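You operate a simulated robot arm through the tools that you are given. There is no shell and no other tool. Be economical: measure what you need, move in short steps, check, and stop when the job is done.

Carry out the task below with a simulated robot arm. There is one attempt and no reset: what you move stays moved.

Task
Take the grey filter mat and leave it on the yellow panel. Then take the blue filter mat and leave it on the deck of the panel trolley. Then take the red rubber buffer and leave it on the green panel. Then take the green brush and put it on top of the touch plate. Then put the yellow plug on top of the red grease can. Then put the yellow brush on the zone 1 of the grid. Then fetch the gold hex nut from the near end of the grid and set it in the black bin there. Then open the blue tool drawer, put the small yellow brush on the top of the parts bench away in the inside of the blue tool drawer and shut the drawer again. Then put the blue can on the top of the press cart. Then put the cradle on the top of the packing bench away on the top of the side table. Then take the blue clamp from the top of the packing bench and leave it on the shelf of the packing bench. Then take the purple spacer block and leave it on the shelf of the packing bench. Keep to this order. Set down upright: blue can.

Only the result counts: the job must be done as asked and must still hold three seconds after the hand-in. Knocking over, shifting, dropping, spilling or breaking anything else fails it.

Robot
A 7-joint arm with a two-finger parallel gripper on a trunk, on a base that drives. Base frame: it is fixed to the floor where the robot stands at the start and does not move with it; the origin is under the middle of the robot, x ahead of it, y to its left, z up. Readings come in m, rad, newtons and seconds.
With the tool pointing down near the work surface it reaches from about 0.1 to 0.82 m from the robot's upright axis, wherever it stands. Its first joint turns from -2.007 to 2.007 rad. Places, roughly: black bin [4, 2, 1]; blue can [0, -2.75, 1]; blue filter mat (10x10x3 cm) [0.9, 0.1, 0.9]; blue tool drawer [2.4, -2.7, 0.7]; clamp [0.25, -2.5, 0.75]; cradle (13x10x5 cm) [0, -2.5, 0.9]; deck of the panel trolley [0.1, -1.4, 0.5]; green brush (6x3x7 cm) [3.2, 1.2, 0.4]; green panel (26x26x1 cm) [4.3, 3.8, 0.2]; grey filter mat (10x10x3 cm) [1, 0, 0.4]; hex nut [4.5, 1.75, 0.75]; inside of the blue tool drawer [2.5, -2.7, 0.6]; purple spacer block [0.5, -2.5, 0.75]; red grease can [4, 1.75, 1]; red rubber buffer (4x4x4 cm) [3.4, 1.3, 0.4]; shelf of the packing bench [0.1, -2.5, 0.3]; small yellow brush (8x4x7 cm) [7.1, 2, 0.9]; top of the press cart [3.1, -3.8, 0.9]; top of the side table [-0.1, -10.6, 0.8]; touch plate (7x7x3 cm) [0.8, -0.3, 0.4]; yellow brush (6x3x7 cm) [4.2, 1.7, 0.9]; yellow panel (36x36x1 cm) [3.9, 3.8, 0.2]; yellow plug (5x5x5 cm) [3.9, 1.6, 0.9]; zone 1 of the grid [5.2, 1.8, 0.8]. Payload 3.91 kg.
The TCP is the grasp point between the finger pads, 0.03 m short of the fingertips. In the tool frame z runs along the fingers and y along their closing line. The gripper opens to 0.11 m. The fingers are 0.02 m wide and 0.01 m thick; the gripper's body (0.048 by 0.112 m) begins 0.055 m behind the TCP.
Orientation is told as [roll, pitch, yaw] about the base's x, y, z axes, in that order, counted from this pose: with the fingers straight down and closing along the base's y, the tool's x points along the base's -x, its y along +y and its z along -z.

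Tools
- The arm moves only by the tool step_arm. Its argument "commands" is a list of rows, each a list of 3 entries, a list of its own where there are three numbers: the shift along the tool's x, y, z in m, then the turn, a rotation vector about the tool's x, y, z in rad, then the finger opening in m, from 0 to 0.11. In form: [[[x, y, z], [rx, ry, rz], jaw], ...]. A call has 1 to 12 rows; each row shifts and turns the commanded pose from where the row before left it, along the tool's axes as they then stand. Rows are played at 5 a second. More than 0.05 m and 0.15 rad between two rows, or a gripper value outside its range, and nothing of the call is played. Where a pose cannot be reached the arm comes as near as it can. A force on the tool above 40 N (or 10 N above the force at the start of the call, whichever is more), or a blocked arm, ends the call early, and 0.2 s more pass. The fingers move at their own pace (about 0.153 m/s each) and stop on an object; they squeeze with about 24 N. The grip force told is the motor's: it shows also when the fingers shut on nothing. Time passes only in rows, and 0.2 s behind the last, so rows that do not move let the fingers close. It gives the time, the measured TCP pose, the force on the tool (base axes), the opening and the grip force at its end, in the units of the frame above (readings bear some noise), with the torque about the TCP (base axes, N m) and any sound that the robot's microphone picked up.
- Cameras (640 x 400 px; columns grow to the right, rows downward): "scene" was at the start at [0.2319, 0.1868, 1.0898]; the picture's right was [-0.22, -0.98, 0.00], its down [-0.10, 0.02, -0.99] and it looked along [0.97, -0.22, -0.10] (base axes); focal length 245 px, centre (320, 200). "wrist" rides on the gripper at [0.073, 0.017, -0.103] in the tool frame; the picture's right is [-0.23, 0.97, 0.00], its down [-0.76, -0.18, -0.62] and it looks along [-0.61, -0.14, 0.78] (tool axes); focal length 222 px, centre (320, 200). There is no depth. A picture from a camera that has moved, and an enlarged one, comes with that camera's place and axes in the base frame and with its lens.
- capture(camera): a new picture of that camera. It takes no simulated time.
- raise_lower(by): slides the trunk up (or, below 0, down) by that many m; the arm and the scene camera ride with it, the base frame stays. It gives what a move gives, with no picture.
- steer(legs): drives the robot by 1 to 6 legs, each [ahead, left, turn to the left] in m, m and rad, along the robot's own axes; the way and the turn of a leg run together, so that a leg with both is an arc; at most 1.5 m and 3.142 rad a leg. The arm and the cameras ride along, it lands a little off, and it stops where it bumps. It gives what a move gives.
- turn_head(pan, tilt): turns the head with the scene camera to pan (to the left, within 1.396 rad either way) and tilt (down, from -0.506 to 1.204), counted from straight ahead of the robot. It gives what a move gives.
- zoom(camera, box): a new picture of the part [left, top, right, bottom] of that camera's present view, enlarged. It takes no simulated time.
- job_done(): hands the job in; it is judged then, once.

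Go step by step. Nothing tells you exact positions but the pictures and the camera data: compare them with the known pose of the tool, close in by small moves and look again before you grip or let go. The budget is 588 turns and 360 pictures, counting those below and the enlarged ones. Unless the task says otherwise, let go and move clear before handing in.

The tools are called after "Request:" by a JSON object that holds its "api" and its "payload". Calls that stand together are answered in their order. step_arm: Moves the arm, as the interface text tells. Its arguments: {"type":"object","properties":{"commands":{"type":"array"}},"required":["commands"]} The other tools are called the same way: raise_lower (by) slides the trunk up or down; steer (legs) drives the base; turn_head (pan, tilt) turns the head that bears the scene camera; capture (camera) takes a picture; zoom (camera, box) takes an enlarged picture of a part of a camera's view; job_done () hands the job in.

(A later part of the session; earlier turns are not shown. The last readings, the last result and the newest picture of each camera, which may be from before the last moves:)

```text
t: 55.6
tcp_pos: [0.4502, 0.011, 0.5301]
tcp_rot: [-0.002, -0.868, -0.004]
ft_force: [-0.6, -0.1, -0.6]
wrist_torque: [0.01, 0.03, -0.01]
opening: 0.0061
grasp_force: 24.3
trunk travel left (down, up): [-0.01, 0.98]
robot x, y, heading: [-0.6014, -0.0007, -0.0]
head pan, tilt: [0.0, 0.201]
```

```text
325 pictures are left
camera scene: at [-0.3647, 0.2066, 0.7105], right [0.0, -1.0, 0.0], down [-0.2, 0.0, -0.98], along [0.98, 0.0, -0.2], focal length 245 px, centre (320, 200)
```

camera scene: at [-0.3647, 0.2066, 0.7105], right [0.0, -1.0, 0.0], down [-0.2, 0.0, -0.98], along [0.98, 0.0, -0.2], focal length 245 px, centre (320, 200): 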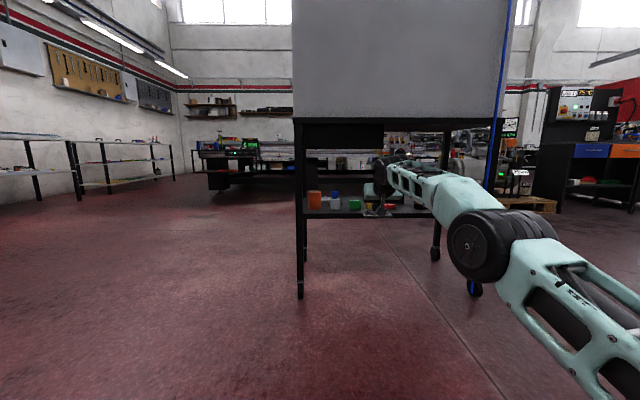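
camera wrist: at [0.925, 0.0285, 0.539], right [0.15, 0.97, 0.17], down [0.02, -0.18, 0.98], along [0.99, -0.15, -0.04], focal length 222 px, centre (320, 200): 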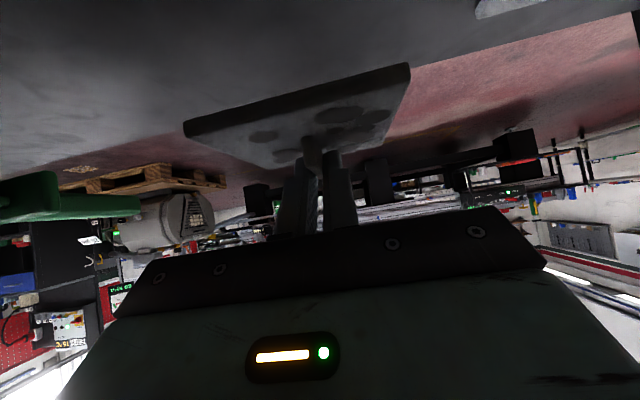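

Request:
{"api": "step_arm", "payload": {"commands": [[[0.0321, 0, -0.0383], [0, 0, 0], 0.0], [[0.0321, 0, -0.0383], [0, 0, 0], 0.0], [[0.0321, 0, -0.0383], [0, 0, 0], 0.0], [[0.0321, 0, -0.0383], [0, 0, 0], 0.0], [[0.0321, 0, -0.0383], [0, 0, 0], 0.0], [[0.0321, 0, -0.0383], [0, 0, 0], 0.0], [[0.0321, 0, -0.0383], [0, 0, 0], 0.0]]}}

Request:
{"api": "steer", "payload": {"legs": [[0, 0, 0.67], [1.5, 0, 0], [1.5, 0, 0], [0.8, 0, 0]]}}

Request:
{"api": "capture", "payload": {"camera": "scene"}}

Request:
{"api": "turn_head", "payload": {"pan": -0.7, "tilt": 0.2}}

Request:
{"api": "capture", "payload": {"camera": "scene"}}

```text
t: 57.2
tcp_pos: [0.1007, 0.0124, 0.5292]
tcp_rot: [-0.003, -0.868, -0.003]
ft_force: [-0.1, 0.0, -1.4]
wrist_torque: [-0.03, -0.02, -0.01]
opening: 0.0059
grasp_force: 23.8
trunk travel left (down, up): [-0.01, 0.98]
robot x, y, heading: [-0.6013, 0.0016, -0.0]
head pan, tilt: [0.0, 0.201]
```

```text
t: 77.3
tcp_pos: [3.0104, 2.6788, 0.5313]
tcp_rot: [-0.003, -0.87, 0.635]
ft_force: [0.1, 0.3, 0.2]
wrist_torque: [-0.03, -0.01, 0.02]
opening: 0.0059
grasp_force: 23.7
trunk travel left (down, up): [-0.01, 0.98]
robot x, y, heading: [2.4555, 2.2542, 0.636]
head pan, tilt: [0.0, 0.201]
```

```text
324 pictures are left
camera scene: at [2.5212, 2.5596, 0.7106], right [0.59, -0.8, 0.0], down [-0.16, -0.12, -0.98], along [0.79, 0.58, -0.2], focal length 245 px, centre (320, 200)
```

scene: 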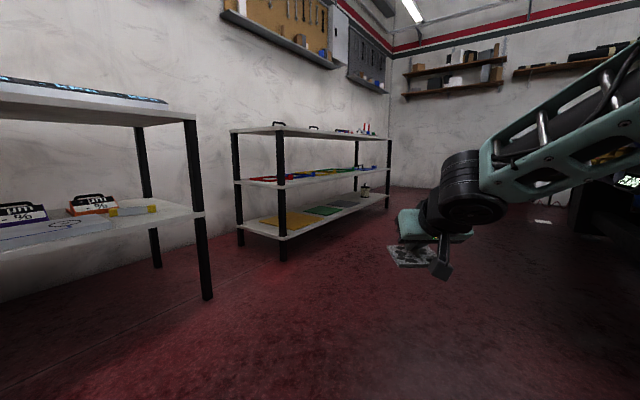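

```text
t: 78.4
tcp_pos: [3.0105, 2.6793, 0.5308]
tcp_rot: [-0.002, -0.869, 0.634]
ft_force: [-0.1, 1.3, -0.4]
wrist_torque: [0.01, -0.02, -0.01]
opening: 0.0059
grasp_force: 23.3
trunk travel left (down, up): [-0.01, 0.98]
robot x, y, heading: [2.4519, 2.2489, 0.634]
head pan, tilt: [-0.7, 0.201]
```

```text
323 pictures are left
camera scene: at [2.5392, 2.4984, 0.7106], right [-0.06, -1.0, 0.0], down [-0.2, 0.01, -0.98], along [0.98, -0.06, -0.2], focal length 245 px, centre (320, 200)
```

scene: 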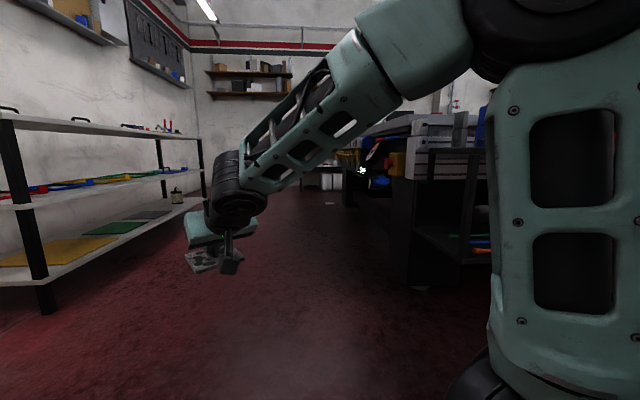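

Request:
{"api": "steer", "payload": {"legs": [[0, 0, -0.272], [1.49, 0, 0], [0, 0, 1.208]]}}

Request:
{"api": "turn_head", "payload": {"pan": 0.0, "tilt": 0.5}}

Request:
{"api": "capture", "payload": {"camera": "scene"}}

```text
t: 89.7
tcp_pos: [3.8477, 3.4888, 0.5314]
tcp_rot: [-0.002, -0.868, 1.554]
ft_force: [-0.4, 0.2, -0.1]
wrist_torque: [0.02, -0.01, 0.02]
opening: 0.0057
grasp_force: 24.5
trunk travel left (down, up): [-0.01, 0.98]
robot x, y, heading: [3.8508, 2.7869, 1.557]
head pan, tilt: [-0.7, 0.201]
```

```text
t: 90.7
tcp_pos: [3.8473, 3.4889, 0.5298]
tcp_rot: [-0.002, -0.869, 1.554]
ft_force: [0.0, 0.0, -0.5]
wrist_torque: [0.02, 0.01, 0.0]
opening: 0.0058
grasp_force: 23.6
trunk travel left (down, up): [-0.01, 0.98]
robot x, y, heading: [3.851, 2.7851, 1.553]
head pan, tilt: [0.0, 0.499]
```

```text
322 pictures are left
camera scene: at [3.6473, 3.0252, 0.6829], right [1.0, -0.02, 0.0], down [-0.01, -0.48, -0.88], along [0.01, 0.88, -0.48], focal length 245 px, centre (320, 200)
```

scene: 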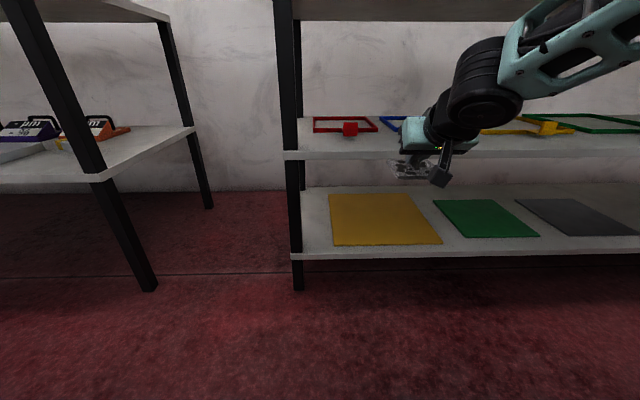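

Request:
{"api": "step_arm", "payload": {"commands": [[[0.0383, 0, 0.0321], [0, 0, 0], 0.0], [[0.0383, 0, 0.0321], [0, 0, 0], 0.0], [[0.0383, 0, 0.0321], [0, 0, 0], 0.0], [[0.0383, 0, 0.0321], [0, 0, 0], 0.0], [[0.0383, 0, 0.0321], [0, 0, 0], 0.0], [[0.0383, 0, 0.0321], [0, 0, 0], 0.0]]}}

Request:
{"api": "capture", "payload": {"camera": "scene"}}

Request:
{"api": "capture", "payload": {"camera": "wrist"}}

```text
t: 92.1
tcp_pos: [3.8458, 3.4871, 0.2333]
tcp_rot: [0.0, -0.871, 1.551]
ft_force: [-0.6, 1.0, -0.9]
wrist_torque: [0.03, -0.03, 0.0]
opening: 0.0059
grasp_force: 23.8
trunk travel left (down, up): [-0.01, 0.98]
robot x, y, heading: [3.8512, 2.7875, 1.551]
head pan, tilt: [0.0, 0.499]
```

```text
321 pictures are left
camera scene: at [3.6473, 3.0252, 0.683], right [1.0, -0.01, 0.0], down [-0.01, -0.48, -0.88], along [0.01, 0.88, -0.48], focal length 245 px, centre (320, 200)
```

scene: 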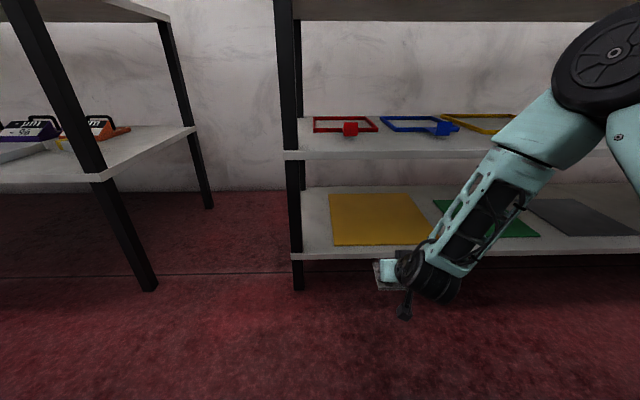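

```text
320 pictures are left
camera wrist: at [3.8268, 3.3625, 0.2434], right [-0.97, 0.17, 0.17], down [0.18, 0.01, 0.98], along [0.16, 0.99, -0.04], focal length 222 px, centre (320, 200)
```

wrist: 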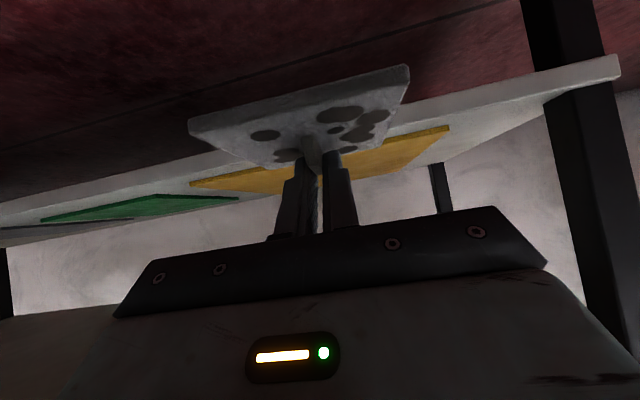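

Request:
{"api": "steer", "payload": {"legs": [[-0.07, 0, 0]]}}

Request:
{"api": "step_arm", "payload": {"commands": [[[-0.0321, 0, 0.0383], [0, 0, 0], 0.0], [[-0.0321, 0, 0.0383], [0, 0, 0], 0.0], [[-0.0321, 0, 0.0383], [0, 0, 0], 0.0], [[-0.0321, 0, 0.0383], [0, 0, 0], 0.0]]}}

Request:
{"api": "capture", "payload": {"camera": "scene"}}

```text
t: 93.1
tcp_pos: [3.8463, 3.4167, 0.2327]
tcp_rot: [-0.002, -0.868, 1.552]
ft_force: [-0.7, 0.2, 0.5]
wrist_torque: [0.01, -0.01, 0.0]
opening: 0.0058
grasp_force: 23.7
trunk travel left (down, up): [-0.01, 0.98]
robot x, y, heading: [3.8485, 2.7131, 1.556]
head pan, tilt: [0.0, 0.499]
```

```text
t: 94.1
tcp_pos: [3.8493, 3.6146, 0.2296]
tcp_rot: [-0.004, -0.867, 1.554]
ft_force: [-0.6, 0.0, -0.5]
wrist_torque: [-0.02, 0.02, -0.05]
opening: 0.0058
grasp_force: 24.4
trunk travel left (down, up): [-0.01, 0.98]
robot x, y, heading: [3.8449, 2.719, 1.552]
head pan, tilt: [0.0, 0.499]
```

```text
319 pictures are left
camera scene: at [3.6466, 2.9553, 0.6829], right [1.0, -0.02, 0.0], down [-0.01, -0.48, -0.88], along [0.01, 0.88, -0.48], focal length 245 px, centre (320, 200)
```

scene: 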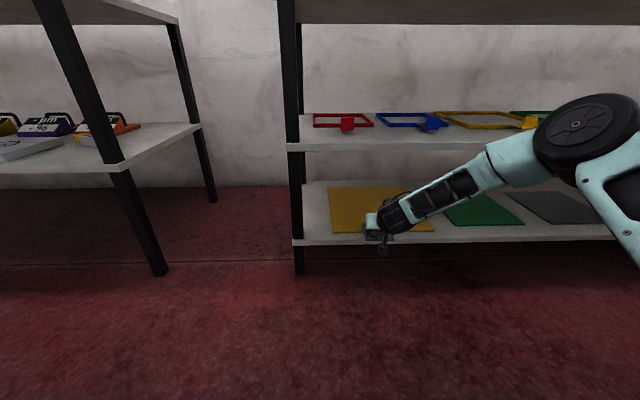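

Request:
{"api": "step_arm", "payload": {"commands": [[[-0.0321, 0, 0.0383], [0, 0, 0], 0.0], [[-0.0321, 0, 0.0383], [0, 0, 0], 0.0], [[-0.0321, 0, 0.0383], [0, 0, 0], 0.0]]}}

Request:
{"api": "capture", "payload": {"camera": "scene"}}

Request:
{"api": "capture", "payload": {"camera": "wrist"}}

```text
t: 94.9
tcp_pos: [3.8519, 3.7656, 0.2278]
tcp_rot: [-0.001, -0.87, 1.554]
ft_force: [0.9, -0.1, -0.9]
wrist_torque: [-0.02, 0.0, 0.02]
opening: 0.0057
grasp_force: 24.2
trunk travel left (down, up): [-0.01, 0.98]
robot x, y, heading: [3.8493, 2.7151, 1.554]
head pan, tilt: [0.0, 0.499]
```

```text
318 pictures are left
camera scene: at [3.6467, 2.9554, 0.683], right [1.0, -0.02, 0.0], down [-0.01, -0.48, -0.88], along [0.01, 0.88, -0.48], focal length 245 px, centre (320, 200)
```

scene: 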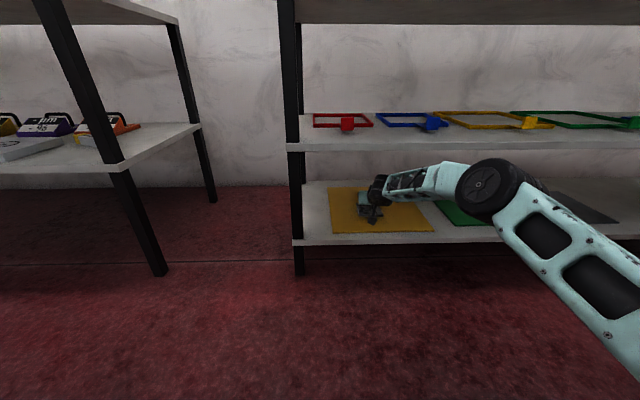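

```text
317 pictures are left
camera wrist: at [3.8328, 3.6405, 0.2387], right [-0.97, 0.16, 0.17], down [0.18, 0.01, 0.98], along [0.16, 0.99, -0.04], focal length 222 px, centre (320, 200)
```

wrist: 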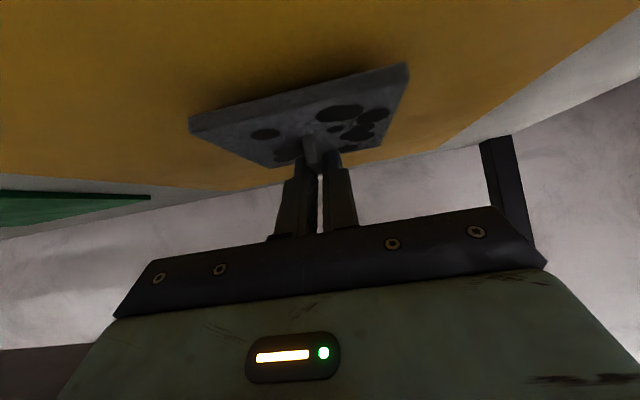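

Request:
{"api": "step_arm", "payload": {"commands": [[[0.0115, 0, 0.0096], [0, 0, 0], 0.0], [[0.0038, 0, 0.0032], [0, 0, 0], 0.0], [[0.0038, 0, 0.0032], [0, 0, 0], 0.0]]}}

Request:
{"api": "step_arm", "payload": {"commands": [[[0.0038, 0, 0.0032], [0, 0, 0], 0.0], [[0.0, 0, 0.0], [0, 0, 0], 0.0]]}}

Request:
{"api": "capture", "payload": {"camera": "wrist"}}

```text
t: 95.7
tcp_pos: [3.8518, 3.7681, 0.2135]
tcp_rot: [0.0, -0.881, 1.549]
ft_force: [0.7, -7.7, 36.7]
wrist_torque: [0.19, 0.07, 0.1]
opening: 0.0062
grasp_force: 24.5
trunk travel left (down, up): [-0.01, 0.98]
robot x, y, heading: [3.8492, 2.716, 1.557]
head pan, tilt: [0.0, 0.499]
```

```text
t: 96.1
tcp_pos: [3.853, 3.7704, 0.2149]
tcp_rot: [0.003, -0.886, 1.548]
ft_force: [-0.3, -2.7, 12.3]
wrist_torque: [-0.3, 0.07, 0.03]
opening: 0.006
grasp_force: 24.2
trunk travel left (down, up): [-0.01, 0.98]
robot x, y, heading: [3.8507, 2.7157, 1.556]
head pan, tilt: [0.0, 0.499]
stopped in row 1: the force on the tool passed its limit (the readings are from after the stop); the commanded pose is now the measured one
```

```text
316 pictures are left
camera wrist: at [3.8333, 3.645, 0.2228], right [-0.97, 0.16, 0.18], down [0.18, 0.0, 0.98], along [0.16, 0.99, -0.03], focal length 222 px, centre (320, 200)
```

wrist: 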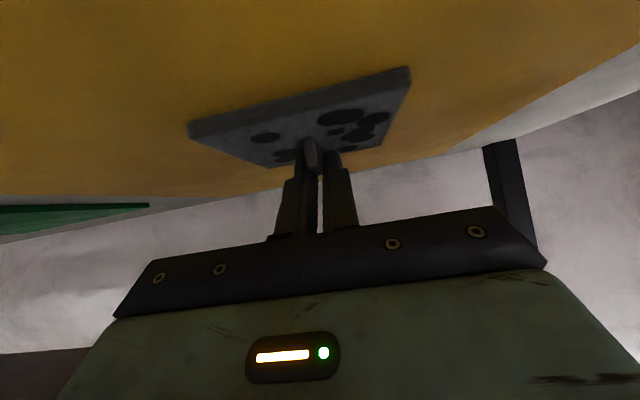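

Request:
{"api": "step_arm", "payload": {"commands": [[[0, 0, 0], [0, 0, 0], 0.05], [[0, 0, 0], [0, 0, 0], 0.05], [[0, 0, -0.03], [0, 0, 0], 0.05], [[0, 0, -0.03], [0, 0, 0], 0.05], [[0.01, 0, -0.03], [0, 0, 0], 0.05], [[0.0321, 0, -0.0383], [0, 0, 0], 0.05], [[0.0321, 0, -0.0383], [0, 0, 0], 0.05], [[0.0321, 0, -0.0383], [0, 0, 0], 0.05]]}}

Request:
{"api": "capture", "payload": {"camera": "scene"}}

Request:
{"api": "zoom", "payload": {"camera": "scene", "box": [290, 150, 450, 250]}}

```text
t: 97.9
tcp_pos: [3.8462, 3.5451, 0.2602]
tcp_rot: [0.0, -0.88, 1.551]
ft_force: [0.2, 0.0, -0.1]
wrist_torque: [-0.02, 0.0, 0.01]
opening: 0.0502
grasp_force: 0.0
trunk travel left (down, up): [-0.01, 0.98]
robot x, y, heading: [3.8493, 2.7156, 1.557]
head pan, tilt: [0.0, 0.499]
```

```text
315 pictures are left
camera scene: at [3.6466, 2.9553, 0.6829], right [1.0, -0.02, 0.0], down [-0.01, -0.48, -0.88], along [0.01, 0.88, -0.48], focal length 245 px, centre (320, 200)
```

scene: 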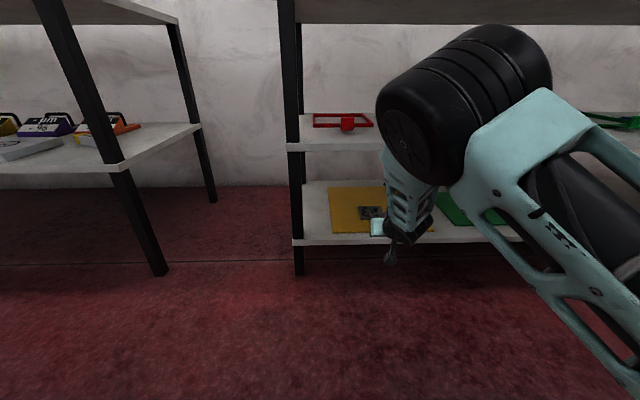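

```text
4.00 times, centred on (370, 200) of scene
camera zoom: at [3.6466, 2.9553, 0.6829], right [1.0, -0.02, 0.0], down [-0.01, -0.48, -0.88], along [0.01, 0.88, -0.48], focal length 979 px, centre (120, 200)
```

zoom: 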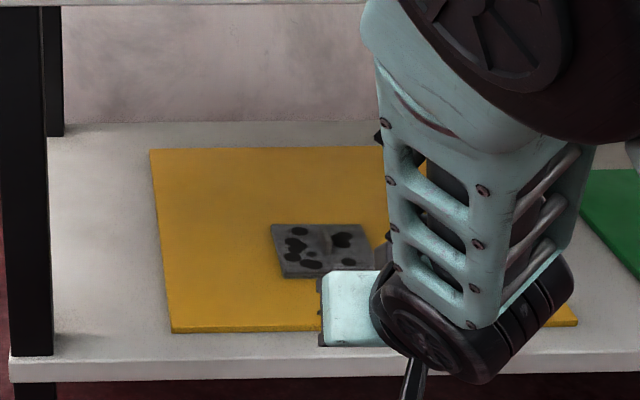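

Request:
{"api": "steer", "payload": {"legs": [[-0.08, 0, 0]]}}

Request:
{"api": "step_arm", "payload": {"commands": [[[0, 0, -0.04], [0, 0, 0], 0.05], [[-0.0383, 0, -0.0321], [0, 0, 0], 0.05], [[-0.0383, 0, -0.0321], [0, 0, 0], 0.05], [[-0.0383, 0, -0.0321], [0, 0, 0], 0.05], [[-0.0383, 0, -0.0321], [0, 0, 0], 0.05], [[-0.0383, 0, -0.0321], [0, 0, 0], 0.05], [[-0.0383, 0, -0.0321], [0, 0, 0], 0.05]]}}

Request:
{"api": "capture", "payload": {"camera": "scene"}}

```text
t: 98.9
tcp_pos: [3.844, 3.4664, 0.259]
tcp_rot: [-0.001, -0.879, 1.553]
ft_force: [-0.3, 0.8, -0.1]
wrist_torque: [0.03, -0.02, -0.02]
opening: 0.05
grasp_force: 0.1
trunk travel left (down, up): [-0.01, 0.98]
robot x, y, heading: [3.8465, 2.6391, 1.559]
head pan, tilt: [0.0, 0.499]
```

```text
t: 100.5
tcp_pos: [3.8441, 3.4341, 0.5857]
tcp_rot: [-0.001, -0.877, 1.551]
ft_force: [0.0, -0.3, -0.2]
wrist_torque: [0.01, -0.01, 0.02]
opening: 0.0501
grasp_force: 0.0
trunk travel left (down, up): [-0.01, 0.98]
robot x, y, heading: [3.8465, 2.6356, 1.556]
head pan, tilt: [0.0, 0.499]
```

```text
313 pictures are left
camera scene: at [3.6449, 2.8752, 0.6828], right [1.0, -0.01, 0.0], down [-0.01, -0.48, -0.88], along [0.01, 0.88, -0.48], focal length 245 px, centre (320, 200)
```

scene: 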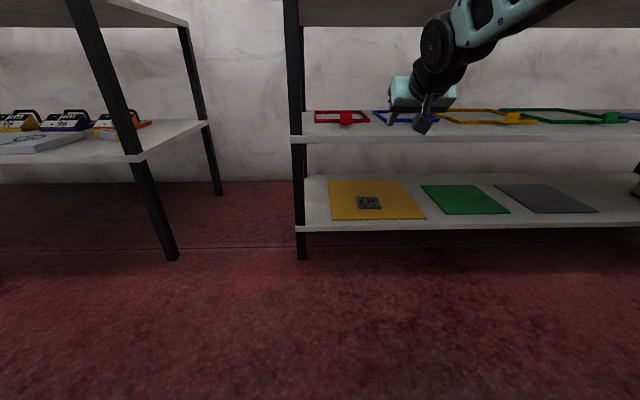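

Request:
{"api": "steer", "payload": {"legs": [[0, 0, 1.585], [1.0, 0, 0], [0, 0, 1.038], [0.85, 0, 0], [0.82, 0, 0], [0, 0, -0.226]]}}

Request:
{"api": "turn_head", "payload": {"pan": 0.0, "tilt": 0.2}}

Request:
{"api": "raise_lower", "payload": {"by": 0.4}}

Request:
{"api": "raise_lower", "payload": {"by": 0.2}}

Request:
{"api": "capture", "payload": {"camera": "scene"}}

```text
t: 121.0
tcp_pos: [1.4913, 0.6153, 0.5855]
tcp_rot: [0.003, -0.88, -2.324]
ft_force: [0.7, -1.0, -1.0]
wrist_torque: [0.0, 0.01, 0.02]
opening: 0.0501
grasp_force: 0.1
trunk travel left (down, up): [-0.01, 0.98]
robot x, y, heading: [2.0233, 1.2071, -2.32]
head pan, tilt: [0.0, 0.499]
```

```text
t: 121.8
tcp_pos: [1.4922, 0.6148, 0.5843]
tcp_rot: [0.002, -0.879, -2.324]
ft_force: [-0.3, -0.1, 0.6]
wrist_torque: [0.04, 0.01, 0.01]
opening: 0.05
grasp_force: 0.1
trunk travel left (down, up): [-0.01, 0.98]
robot x, y, heading: [2.0232, 1.2054, -2.321]
head pan, tilt: [0.0, 0.201]
```

```text
t: 125.6
tcp_pos: [1.4909, 0.6142, 0.9867]
tcp_rot: [0.0, -0.882, -2.324]
ft_force: [-0.3, 1.0, -0.3]
wrist_torque: [0.02, 0.02, 0.03]
opening: 0.0504
grasp_force: 0.2
trunk travel left (down, up): [-0.41, 0.58]
robot x, y, heading: [2.0244, 1.205, -2.317]
head pan, tilt: [0.0, 0.201]
```

```text
t: 127.8
tcp_pos: [1.4906, 0.6147, 1.1859]
tcp_rot: [0.002, -0.88, -2.326]
ft_force: [0.6, -0.2, -0.2]
wrist_torque: [0.0, -0.01, 0.03]
opening: 0.0501
grasp_force: 0.1
trunk travel left (down, up): [-0.61, 0.38]
robot x, y, heading: [2.0236, 1.2098, -2.321]
head pan, tilt: [0.0, 0.201]
```

```text
312 pictures are left
camera scene: at [2.0129, 0.8974, 1.3105], right [-0.73, 0.68, 0.0], down [0.14, 0.15, -0.98], along [-0.67, -0.72, -0.2], focal length 245 px, centre (320, 200)
```

scene: 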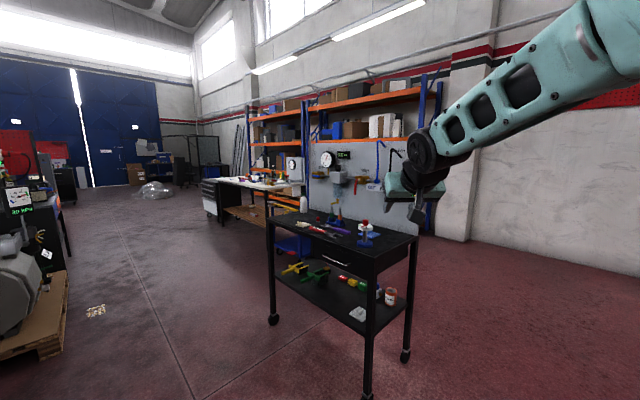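

Request:
{"api": "zoom", "payload": {"camera": "scene", "box": [250, 130, 450, 255]}}

```text
3.20 times, centred on (350, 192) of scene
camera zoom: at [2.0129, 0.8974, 1.3105], right [-0.73, 0.68, 0.0], down [0.14, 0.15, -0.98], along [-0.67, -0.72, -0.2], focal length 783 px, centre (224, 224)
```

zoom: 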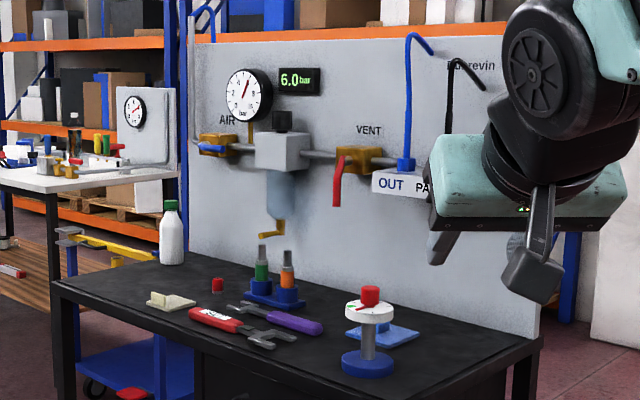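

Request:
{"api": "zoom", "payload": {"camera": "scene", "box": [330, 190, 410, 240]}}

```text
8.00 times, centred on (370, 215) of scene
camera zoom: at [2.0129, 0.8974, 1.3105], right [-0.73, 0.68, 0.0], down [0.14, 0.15, -0.98], along [-0.67, -0.72, -0.2], focal length 1958 px, centre (-80, 80)
```

zoom: 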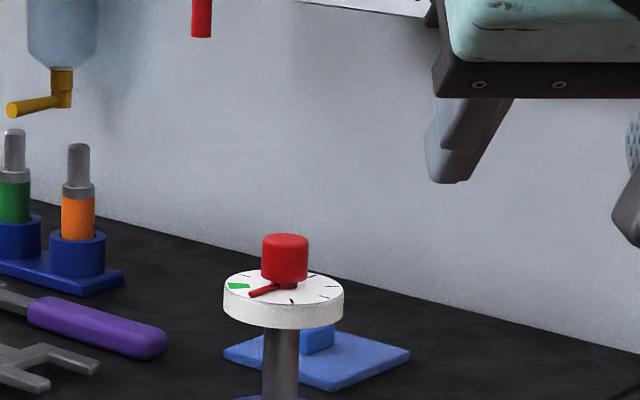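

Request:
{"api": "step_arm", "payload": {"commands": [[[0.0321, 0, -0.0383], [0, 0, 0], 0.05], [[0.0321, 0, -0.0383], [0, 0, 0], 0.05], [[0.0321, 0, -0.0383], [0, 0, 0], 0.05], [[0.0321, 0, -0.0383], [0, 0, 0], 0.05]]}}

Request:
{"api": "steer", "payload": {"legs": [[0, 0, 0.75], [0, -1.12, 0]]}}

Request:
{"api": "turn_head", "payload": {"pan": 0.0, "tilt": 0.5}}

Request:
{"api": "capture", "payload": {"camera": "scene"}}

Request:
{"api": "capture", "payload": {"camera": "wrist"}}

```text
t: 128.8
tcp_pos: [1.6279, 0.7606, 1.1838]
tcp_rot: [0.001, -0.88, -2.325]
ft_force: [-0.2, -0.8, 0.0]
wrist_torque: [-0.01, 0.02, 0.01]
opening: 0.05
grasp_force: 0.0
trunk travel left (down, up): [-0.61, 0.38]
robot x, y, heading: [2.0229, 1.2068, -2.324]
head pan, tilt: [0.0, 0.201]
```

```text
t: 136.6
tcp_pos: [0.9314, 0.5774, 1.1838]
tcp_rot: [0.0, -0.879, -1.534]
ft_force: [0.6, -0.5, -0.1]
wrist_torque: [-0.01, 0.0, 0.02]
opening: 0.0499
grasp_force: 0.2
trunk travel left (down, up): [-0.61, 0.38]
robot x, y, heading: [0.8889, 1.1765, -1.528]
head pan, tilt: [0.0, 0.201]
```

```text
t: 137.4
tcp_pos: [0.9317, 0.5782, 1.1818]
tcp_rot: [0.0, -0.88, -1.534]
ft_force: [-0.2, -0.2, -0.2]
wrist_torque: [0.02, 0.03, -0.01]
opening: 0.0498
grasp_force: 0.1
trunk travel left (down, up): [-0.61, 0.38]
robot x, y, heading: [0.8901, 1.1758, -1.532]
head pan, tilt: [0.0, 0.499]
```

```text
309 pictures are left
camera scene: at [1.1047, 0.951, 1.283], right [-1.0, -0.04, 0.0], down [-0.02, 0.48, -0.88], along [0.04, -0.88, -0.48], focal length 245 px, centre (320, 200)
```

scene: 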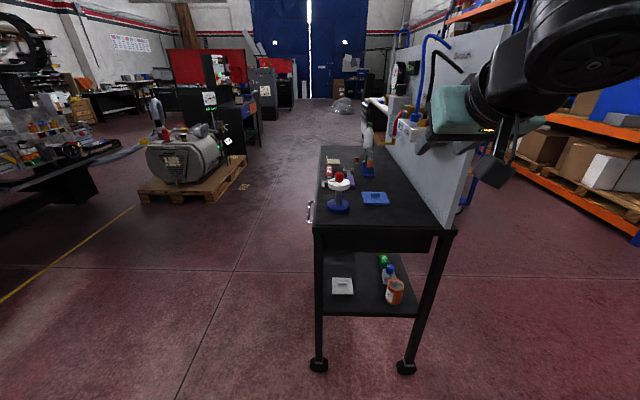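

```text
308 pictures are left
camera wrist: at [0.9439, 0.7052, 1.1934], right [0.98, -0.11, 0.18], down [-0.18, -0.01, 0.98], along [-0.1, -0.99, -0.03], focal length 222 px, centre (320, 200)
```

wrist: 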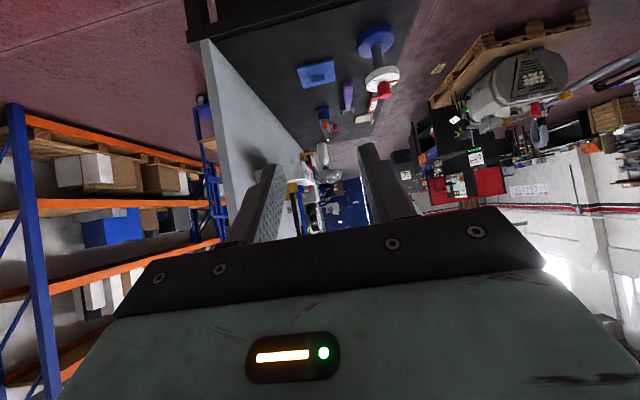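

Request:
{"api": "zoom", "payload": {"camera": "scene", "box": [310, 120, 470, 220]}}

Request:
{"api": "zoom", "payload": {"camera": "wrist", "box": [260, 20, 420, 120]}}

```text
4.00 times, centred on (390, 170) of scene
camera zoom: at [1.1047, 0.951, 1.283], right [-1.0, -0.04, 0.0], down [-0.02, 0.48, -0.88], along [0.04, -0.88, -0.48], focal length 979 px, centre (40, 320)
```

zoom: 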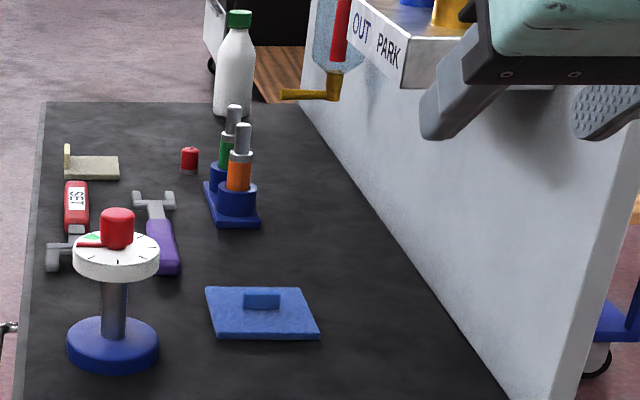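

```text
4.00 times, centred on (340, 70) of wrist
camera zoom: at [0.9439, 0.7052, 1.1934], right [0.98, -0.11, 0.18], down [-0.18, -0.01, 0.98], along [-0.1, -0.99, -0.03], focal length 888 px, centre (240, 720)
```

zoom: 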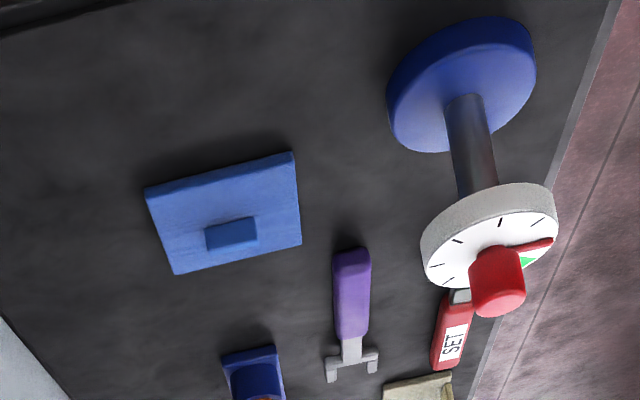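

Request:
{"api": "step_arm", "payload": {"commands": [[[0, 0, -0.03], [0, 0.147, 0], 0.05], [[0, 0, -0.03], [0, 0.147, 0], 0.05], [[0, 0, 0], [0, 0.147, 0], 0.05], [[0, 0, 0], [0, 0.147, 0], 0.05], [[0, 0, 0], [0, 0.147, 0], 0.05], [[0, 0, 0], [0, 0.147, 0], 0.05]]}}

Request:
{"api": "step_arm", "payload": {"commands": [[[0, 0, 0], [0, 0, -0.148], 0.05], [[0, 0, 0], [0, 0, -0.148], 0.05], [[0, 0, 0], [0, 0, -0.148], 0.05], [[0, 0, 0], [0, 0, -0.148], 0.05], [[0, 0, 0], [0, 0, -0.148], 0.05], [[0, 0, 0], [0, 0, -0.148], 0.05], [[0, 0, 0], [0, 0, -0.148], 0.05], [[0, 0, 0], [0, 0, -0.148], 0.05], [[0, 0, 0], [0, 0, -0.148], 0.05], [[0, 0, 0], [0, 0, -0.148], 0.05]]}}

Request:
{"api": "step_arm", "payload": {"commands": [[[0, 0, 0], [0, 0.12, 0], 0.05], [[0, 0, 0], [0, 0.12, 0], 0.05], [[0, 0, 0], [0, 0.12, 0], 0.05]]}}

Request:
{"api": "capture", "payload": {"camera": "scene"}}

Request:
{"api": "capture", "payload": {"camera": "wrist"}}

```text
t: 138.8
tcp_pos: [0.9289, 0.6216, 1.2245]
tcp_rot: [0.002, 0.002, -1.533]
ft_force: [1.3, 0.8, 0.4]
wrist_torque: [-0.03, 0.01, -0.03]
opening: 0.0499
grasp_force: 0.1
trunk travel left (down, up): [-0.61, 0.38]
robot x, y, heading: [0.8918, 1.1753, -1.529]
head pan, tilt: [0.0, 0.499]
```

```text
t: 141.0
tcp_pos: [0.9286, 0.621, 1.2248]
tcp_rot: [0.001, 0.0, -0.05]
ft_force: [0.0, 0.3, 0.6]
wrist_torque: [0.01, 0.01, 0.03]
opening: 0.0503
grasp_force: 0.0
trunk travel left (down, up): [-0.61, 0.38]
robot x, y, heading: [0.8875, 1.1752, -1.531]
head pan, tilt: [0.0, 0.499]
```

```text
t: 141.8
tcp_pos: [0.9291, 0.621, 1.2245]
tcp_rot: [0.002, 0.362, -0.052]
ft_force: [0.1, -0.3, 0.1]
wrist_torque: [0.01, -0.05, 0.01]
opening: 0.0501
grasp_force: 0.0
trunk travel left (down, up): [-0.61, 0.38]
robot x, y, heading: [0.8911, 1.1717, -1.53]
head pan, tilt: [0.0, 0.499]
```

```text
305 pictures are left
camera scene: at [1.1045, 0.9511, 1.2829], right [-1.0, -0.04, 0.0], down [-0.02, 0.48, -0.88], along [0.04, -0.88, -0.48], focal length 245 px, centre (320, 200)
```

scene: 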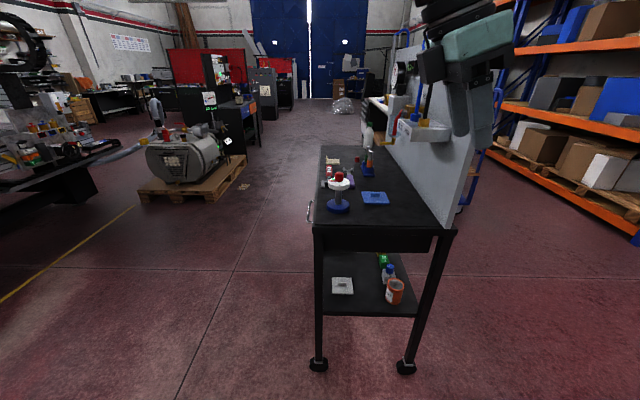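

```text
304 pictures are left
camera wrist: at [0.8998, 0.6401, 1.3471], right [0.26, 0.96, -0.08], down [0.92, -0.23, 0.31], along [0.28, -0.15, -0.95], focal length 222 px, centre (320, 200)
```

wrist: 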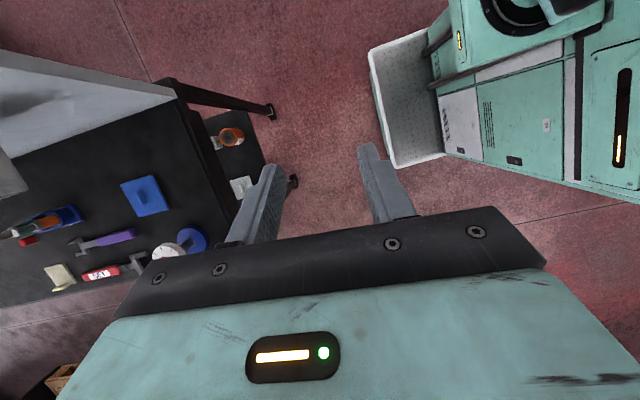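

Request:
{"api": "steer", "payload": {"legs": [[0.33, 0.05, 0]]}}

Request:
{"api": "capture", "payload": {"camera": "scene"}}

Request:
{"api": "capture", "payload": {"camera": "wrist"}}

```text
t: 144.0
tcp_pos: [0.993, 0.2934, 1.2237]
tcp_rot: [0.003, 0.36, -0.054]
ft_force: [-0.1, 0.1, 0.9]
wrist_torque: [-0.01, 0.0, -0.01]
opening: 0.0501
grasp_force: 0.1
trunk travel left (down, up): [-0.61, 0.38]
robot x, y, heading: [0.9553, 0.8484, -1.529]
head pan, tilt: [0.0, 0.499]
```

```text
303 pictures are left
camera scene: at [1.1673, 0.6237, 1.2829], right [-1.0, -0.04, 0.0], down [-0.02, 0.48, -0.88], along [0.04, -0.88, -0.48], focal length 245 px, centre (320, 200)
```

scene: 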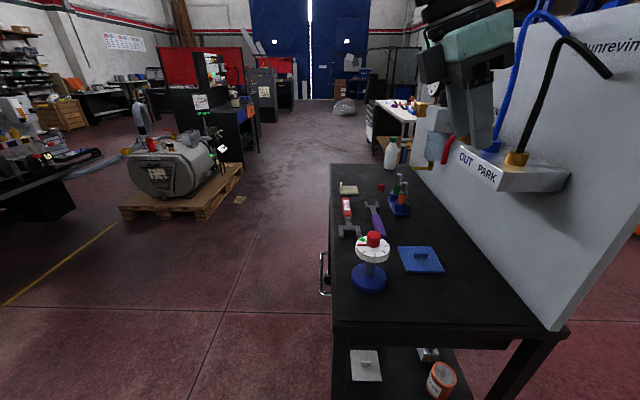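

```text
302 pictures are left
camera wrist: at [0.9622, 0.3131, 1.3471], right [0.27, 0.96, -0.08], down [0.92, -0.23, 0.31], along [0.28, -0.16, -0.95], focal length 222 px, centre (320, 200)
```

wrist: 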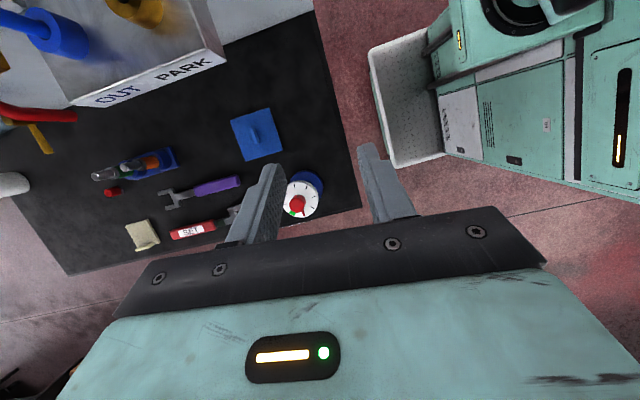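

Request:
{"api": "step_arm", "payload": {"commands": [[[0, 0, 0], [0, 0.1, 0], 0.05], [[-0.0215, -0.0395, -0.0106], [0, 0, 0], 0.05], [[-0.0215, -0.0395, -0.0106], [0, 0, 0], 0.05], [[-0.0215, -0.0395, -0.0106], [0, 0, 0], 0.05], [[-0.0215, -0.0395, -0.0106], [0, 0, 0], 0.05]]}}

Request:
{"api": "step_arm", "payload": {"commands": [[[0, 0, 0.05], [0, 0, 0], 0.05], [[0, 0, 0.05], [0, 0, 0], 0.05], [[0, 0, 0.05], [0, 0, 0], 0.05]]}}

Request:
{"api": "capture", "payload": {"camera": "scene"}}

Request:
{"api": "capture", "payload": {"camera": "wrist"}}

```text
t: 145.2
tcp_pos: [1.0776, 0.1297, 1.226]
tcp_rot: [-0.001, 0.46, -0.053]
ft_force: [-1.8, -0.4, 0.5]
wrist_torque: [-0.01, -0.14, -0.02]
opening: 0.0502
grasp_force: 0.0
trunk travel left (down, up): [-0.61, 0.38]
robot x, y, heading: [0.9483, 0.8439, -1.53]
head pan, tilt: [0.0, 0.499]
```

```text
t: 146.0
tcp_pos: [1.0139, 0.1355, 1.0901]
tcp_rot: [0.003, 0.458, -0.052]
ft_force: [0.0, -0.2, 0.9]
wrist_torque: [0.0, 0.0, 0.01]
opening: 0.0499
grasp_force: 0.0
trunk travel left (down, up): [-0.61, 0.38]
robot x, y, heading: [0.9567, 0.8465, -1.528]
head pan, tilt: [0.0, 0.499]
```

```text
301 pictures are left
camera scene: at [1.1675, 0.624, 1.2829], right [-1.0, -0.04, 0.0], down [-0.02, 0.48, -0.88], along [0.04, -0.88, -0.48], focal length 245 px, centre (320, 200)
```

scene: 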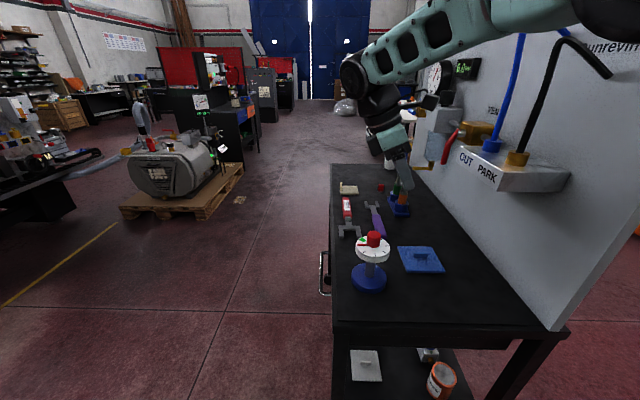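

```text
300 pictures are left
camera wrist: at [0.9961, 0.1537, 1.2159], right [0.26, 0.96, -0.1], down [0.95, -0.23, 0.22], along [0.19, -0.15, -0.97], focal length 222 px, centre (320, 200)
```

wrist: 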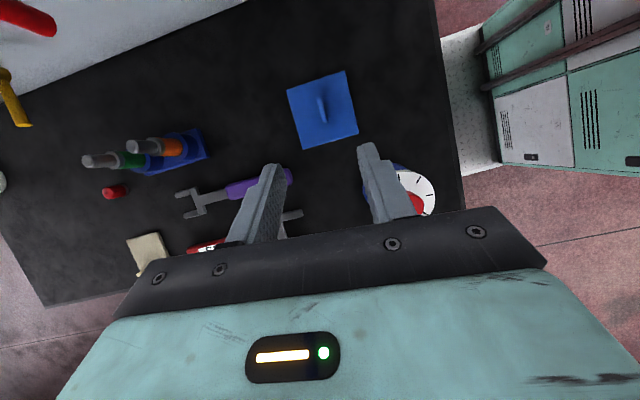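

Request:
{"api": "step_arm", "payload": {"commands": [[[0, -0.002, 0.05], [0, 0, 0], 0.05], [[0, -0.002, 0.05], [0, 0, 0], 0.05]]}}

Request:
{"api": "capture", "payload": {"camera": "scene"}}

Request:
{"api": "capture", "payload": {"camera": "wrist"}}

```text
t: 146.6
tcp_pos: [0.9681, 0.1328, 1.0002]
tcp_rot: [0.001, 0.459, -0.052]
ft_force: [0.2, 0.9, -0.6]
wrist_torque: [-0.01, -0.01, 0.01]
opening: 0.0502
grasp_force: 0.0
trunk travel left (down, up): [-0.61, 0.38]
robot x, y, heading: [0.9563, 0.8461, -1.532]
head pan, tilt: [0.0, 0.499]
```

```text
299 pictures are left
camera scene: at [1.1675, 0.6241, 1.283], right [-1.0, -0.04, 0.0], down [-0.02, 0.48, -0.88], along [0.04, -0.88, -0.48], focal length 245 px, centre (320, 200)
```

scene: 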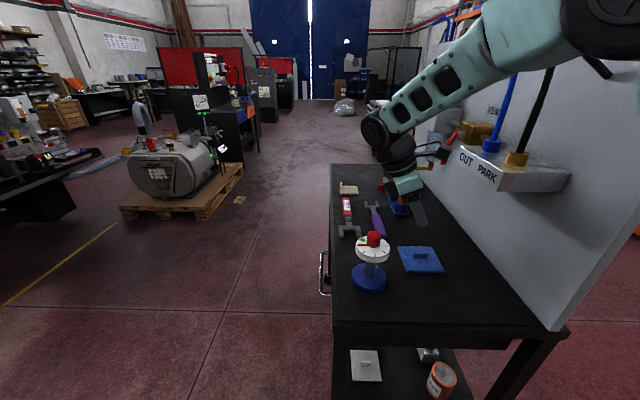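

```text
298 pictures are left
camera wrist: at [0.9509, 0.1512, 1.1254], right [0.26, 0.96, -0.1], down [0.95, -0.23, 0.22], along [0.19, -0.15, -0.97], focal length 222 px, centre (320, 200)
```

wrist: 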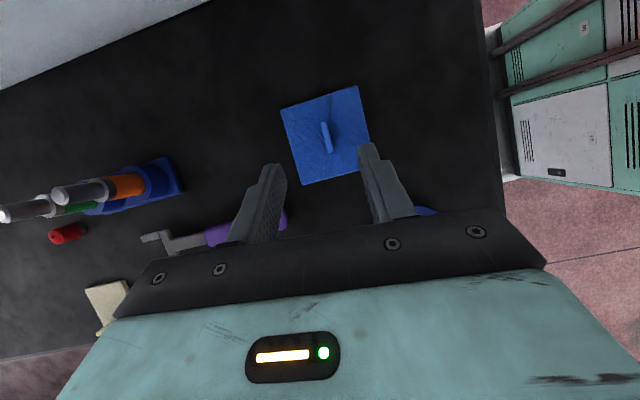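

Request:
{"api": "step_arm", "payload": {"commands": [[[-0.0095, 0.001, 0.035], [0, 0, 0], 0.05], [[-0.0095, 0.001, 0.035], [0, 0, 0], 0.05], [[-0.0095, 0.001, 0.035], [0, 0, 0], 0.05]]}}

Request:
{"api": "capture", "payload": {"camera": "wrist"}}

Request:
{"api": "capture", "payload": {"camera": "scene"}}

```text
t: 147.4
tcp_pos: [0.9479, 0.1376, 0.8936]
tcp_rot: [0.001, 0.459, -0.053]
ft_force: [1.1, 0.0, 0.7]
wrist_torque: [-0.03, 0.01, -0.01]
opening: 0.05
grasp_force: 0.1
trunk travel left (down, up): [-0.61, 0.38]
robot x, y, heading: [0.9535, 0.8466, -1.532]
head pan, tilt: [0.0, 0.499]
```

```text
297 pictures are left
camera wrist: at [0.9294, 0.1561, 1.0188], right [0.26, 0.96, -0.1], down [0.95, -0.23, 0.22], along [0.19, -0.15, -0.97], focal length 222 px, centre (320, 200)
```

wrist: 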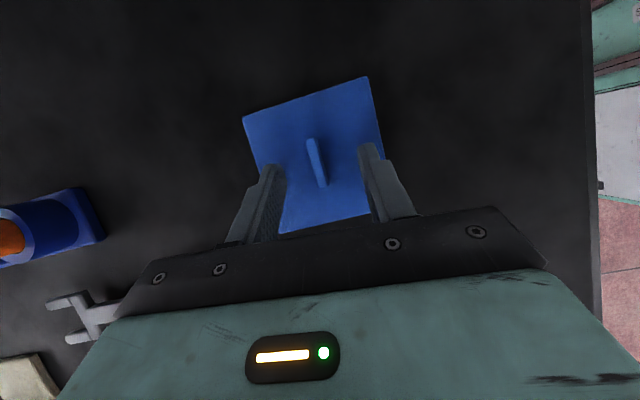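

```text
296 pictures are left
camera scene: at [1.1673, 0.624, 1.283], right [-1.0, -0.04, 0.0], down [-0.02, 0.48, -0.88], along [0.04, -0.88, -0.48], focal length 245 px, centre (320, 200)
```

scene: 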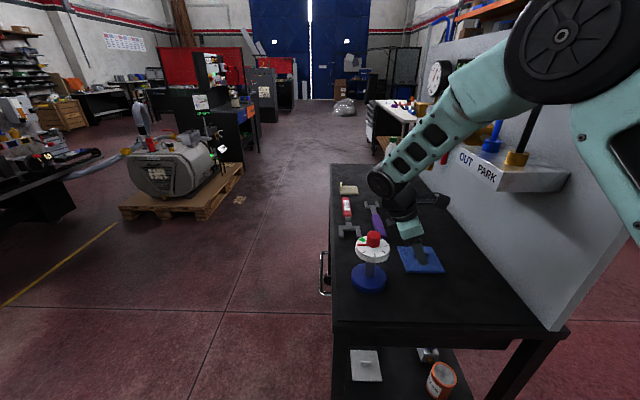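

Request:
{"api": "step_arm", "payload": {"commands": [[[-0.003, -0.002, 0.014], [0, 0, 0], 0.05], [[-0.001, 0, 0.006], [0, 0, 0], 0.05]]}}

Request:
{"api": "step_arm", "payload": {"commands": [[[0, 0, 0], [0, 0, 0], 0.0], [[0, 0, 0], [0, 0, 0], 0.0], [[0, 0, 0], [0, 0, 0], 0.0]]}}

Request:
{"api": "capture", "payload": {"camera": "wrist"}}

```text
t: 147.8
tcp_pos: [0.9468, 0.1365, 0.8889]
tcp_rot: [-0.004, 0.463, -0.055]
ft_force: [1.1, 7.2, 23.8]
wrist_torque: [0.5, 0.04, -0.11]
opening: 0.05
grasp_force: 0.0
trunk travel left (down, up): [-0.61, 0.38]
robot x, y, heading: [0.9545, 0.8457, -1.532]
head pan, tilt: [0.0, 0.499]
stopped in row 2: the force on the tool passed its limit (the readings are from after the stop); the commanded pose is now the measured one
```

```text
t: 148.6
tcp_pos: [0.9444, 0.1324, 0.8883]
tcp_rot: [-0.015, 0.459, -0.059]
ft_force: [-0.7, 2.5, 13.3]
wrist_torque: [0.18, 0.15, 0.37]
opening: 0.006
grasp_force: 24.3
trunk travel left (down, up): [-0.61, 0.38]
robot x, y, heading: [0.9492, 0.8449, -1.531]
head pan, tilt: [0.0, 0.499]
stopped in row 3: the force on the tool passed its limit (the readings are from after the stop); the commanded pose is now the measured one
```

```text
295 pictures are left
camera wrist: at [0.9273, 0.1524, 1.014], right [0.25, 0.96, -0.11], down [0.95, -0.22, 0.22], along [0.19, -0.16, -0.97], focal length 222 px, centre (320, 200)
```

wrist: 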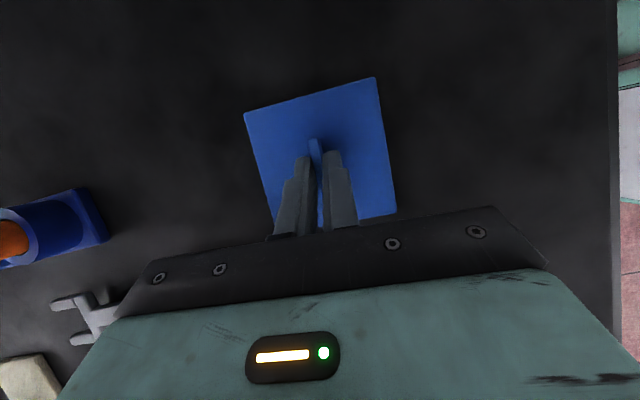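

Request:
{"api": "step_arm", "payload": {"commands": [[[0.0045, 0, -0.009], [0, 0, 0], 0.0], [[0.0178, 0, -0.0358], [0, 0, 0], 0.0], [[0.0178, 0, -0.0358], [0, 0, 0], 0.0], [[0.0178, 0, -0.0358], [0, 0, 0], 0.0], [[0.0178, 0, -0.0358], [0, 0, 0], 0.0]]}}

Request:
{"api": "capture", "payload": {"camera": "wrist"}}

Request:
{"api": "capture", "payload": {"camera": "scene"}}

```text
t: 149.8
tcp_pos: [0.9432, 0.1341, 1.0584]
tcp_rot: [-0.008, 0.458, -0.057]
ft_force: [0.1, 0.5, -0.7]
wrist_torque: [0.01, 0.03, 0.0]
opening: 0.0057
grasp_force: 24.0
trunk travel left (down, up): [-0.61, 0.38]
robot x, y, heading: [0.9542, 0.8416, -1.525]
head pan, tilt: [0.0, 0.499]
```

```text
294 pictures are left
camera wrist: at [0.9253, 0.1541, 1.1829], right [0.26, 0.96, -0.11], down [0.95, -0.23, 0.22], along [0.19, -0.16, -0.97], focal length 222 px, centre (320, 200)
```

wrist: 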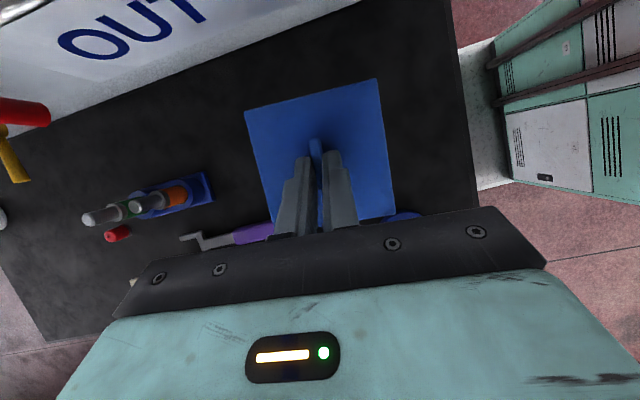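

```text
293 pictures are left
camera scene: at [1.1674, 0.6233, 1.2828], right [-1.0, -0.04, 0.0], down [-0.02, 0.48, -0.88], along [0.04, -0.88, -0.48], focal length 245 px, centre (320, 200)
```

scene: 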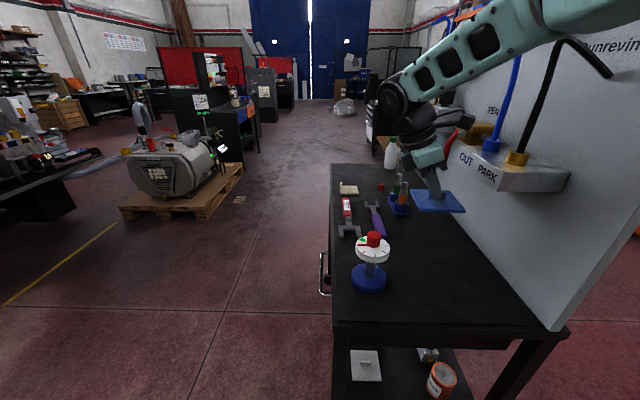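

Request:
{"api": "steer", "payload": {"legs": [[-0.6, 0, 0], [0, 0, -0.045], [0, -0.9, 0], [1.5, 0, 0]]}}

Request:
{"api": "turn_head", "payload": {"pan": 0.0, "tilt": 0.4}}

Request:
{"api": "capture", "payload": {"camera": "scene"}}

```text
t: 164.8
tcp_pos: [0.0156, -0.7914, 1.0576]
tcp_rot: [-0.012, 0.458, -0.093]
ft_force: [0.6, -0.4, 0.0]
wrist_torque: [0.02, 0.03, 0.01]
opening: 0.0058
grasp_force: 23.7
trunk travel left (down, up): [-0.61, 0.38]
robot x, y, heading: [0.0533, -0.0805, -1.565]
head pan, tilt: [0.0, 0.499]
```

```text
t: 165.5
tcp_pos: [0.0153, -0.7909, 1.0569]
tcp_rot: [-0.012, 0.456, -0.094]
ft_force: [-0.9, 1.5, 0.8]
wrist_torque: [-0.01, 0.02, 0.01]
opening: 0.0059
grasp_force: 24.4
trunk travel left (down, up): [-0.61, 0.38]
robot x, y, heading: [0.0528, -0.0782, -1.567]
head pan, tilt: [0.0, 0.4]
```

```text
292 pictures are left
camera scene: at [0.2571, -0.3124, 1.292], right [-1.0, 0.0, 0.0], down [0.0, 0.39, -0.92], along [0.0, -0.92, -0.39], focal length 245 px, centre (320, 200)
```

scene: 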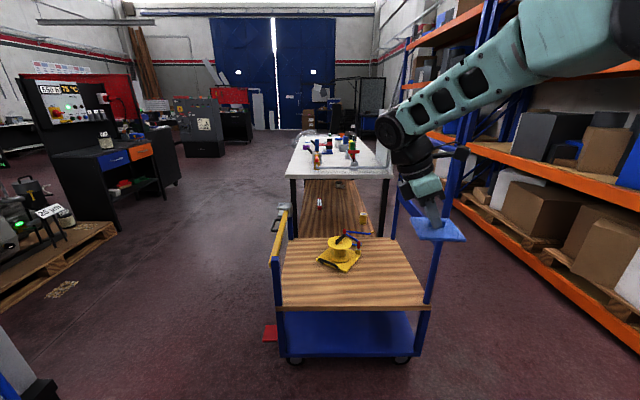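

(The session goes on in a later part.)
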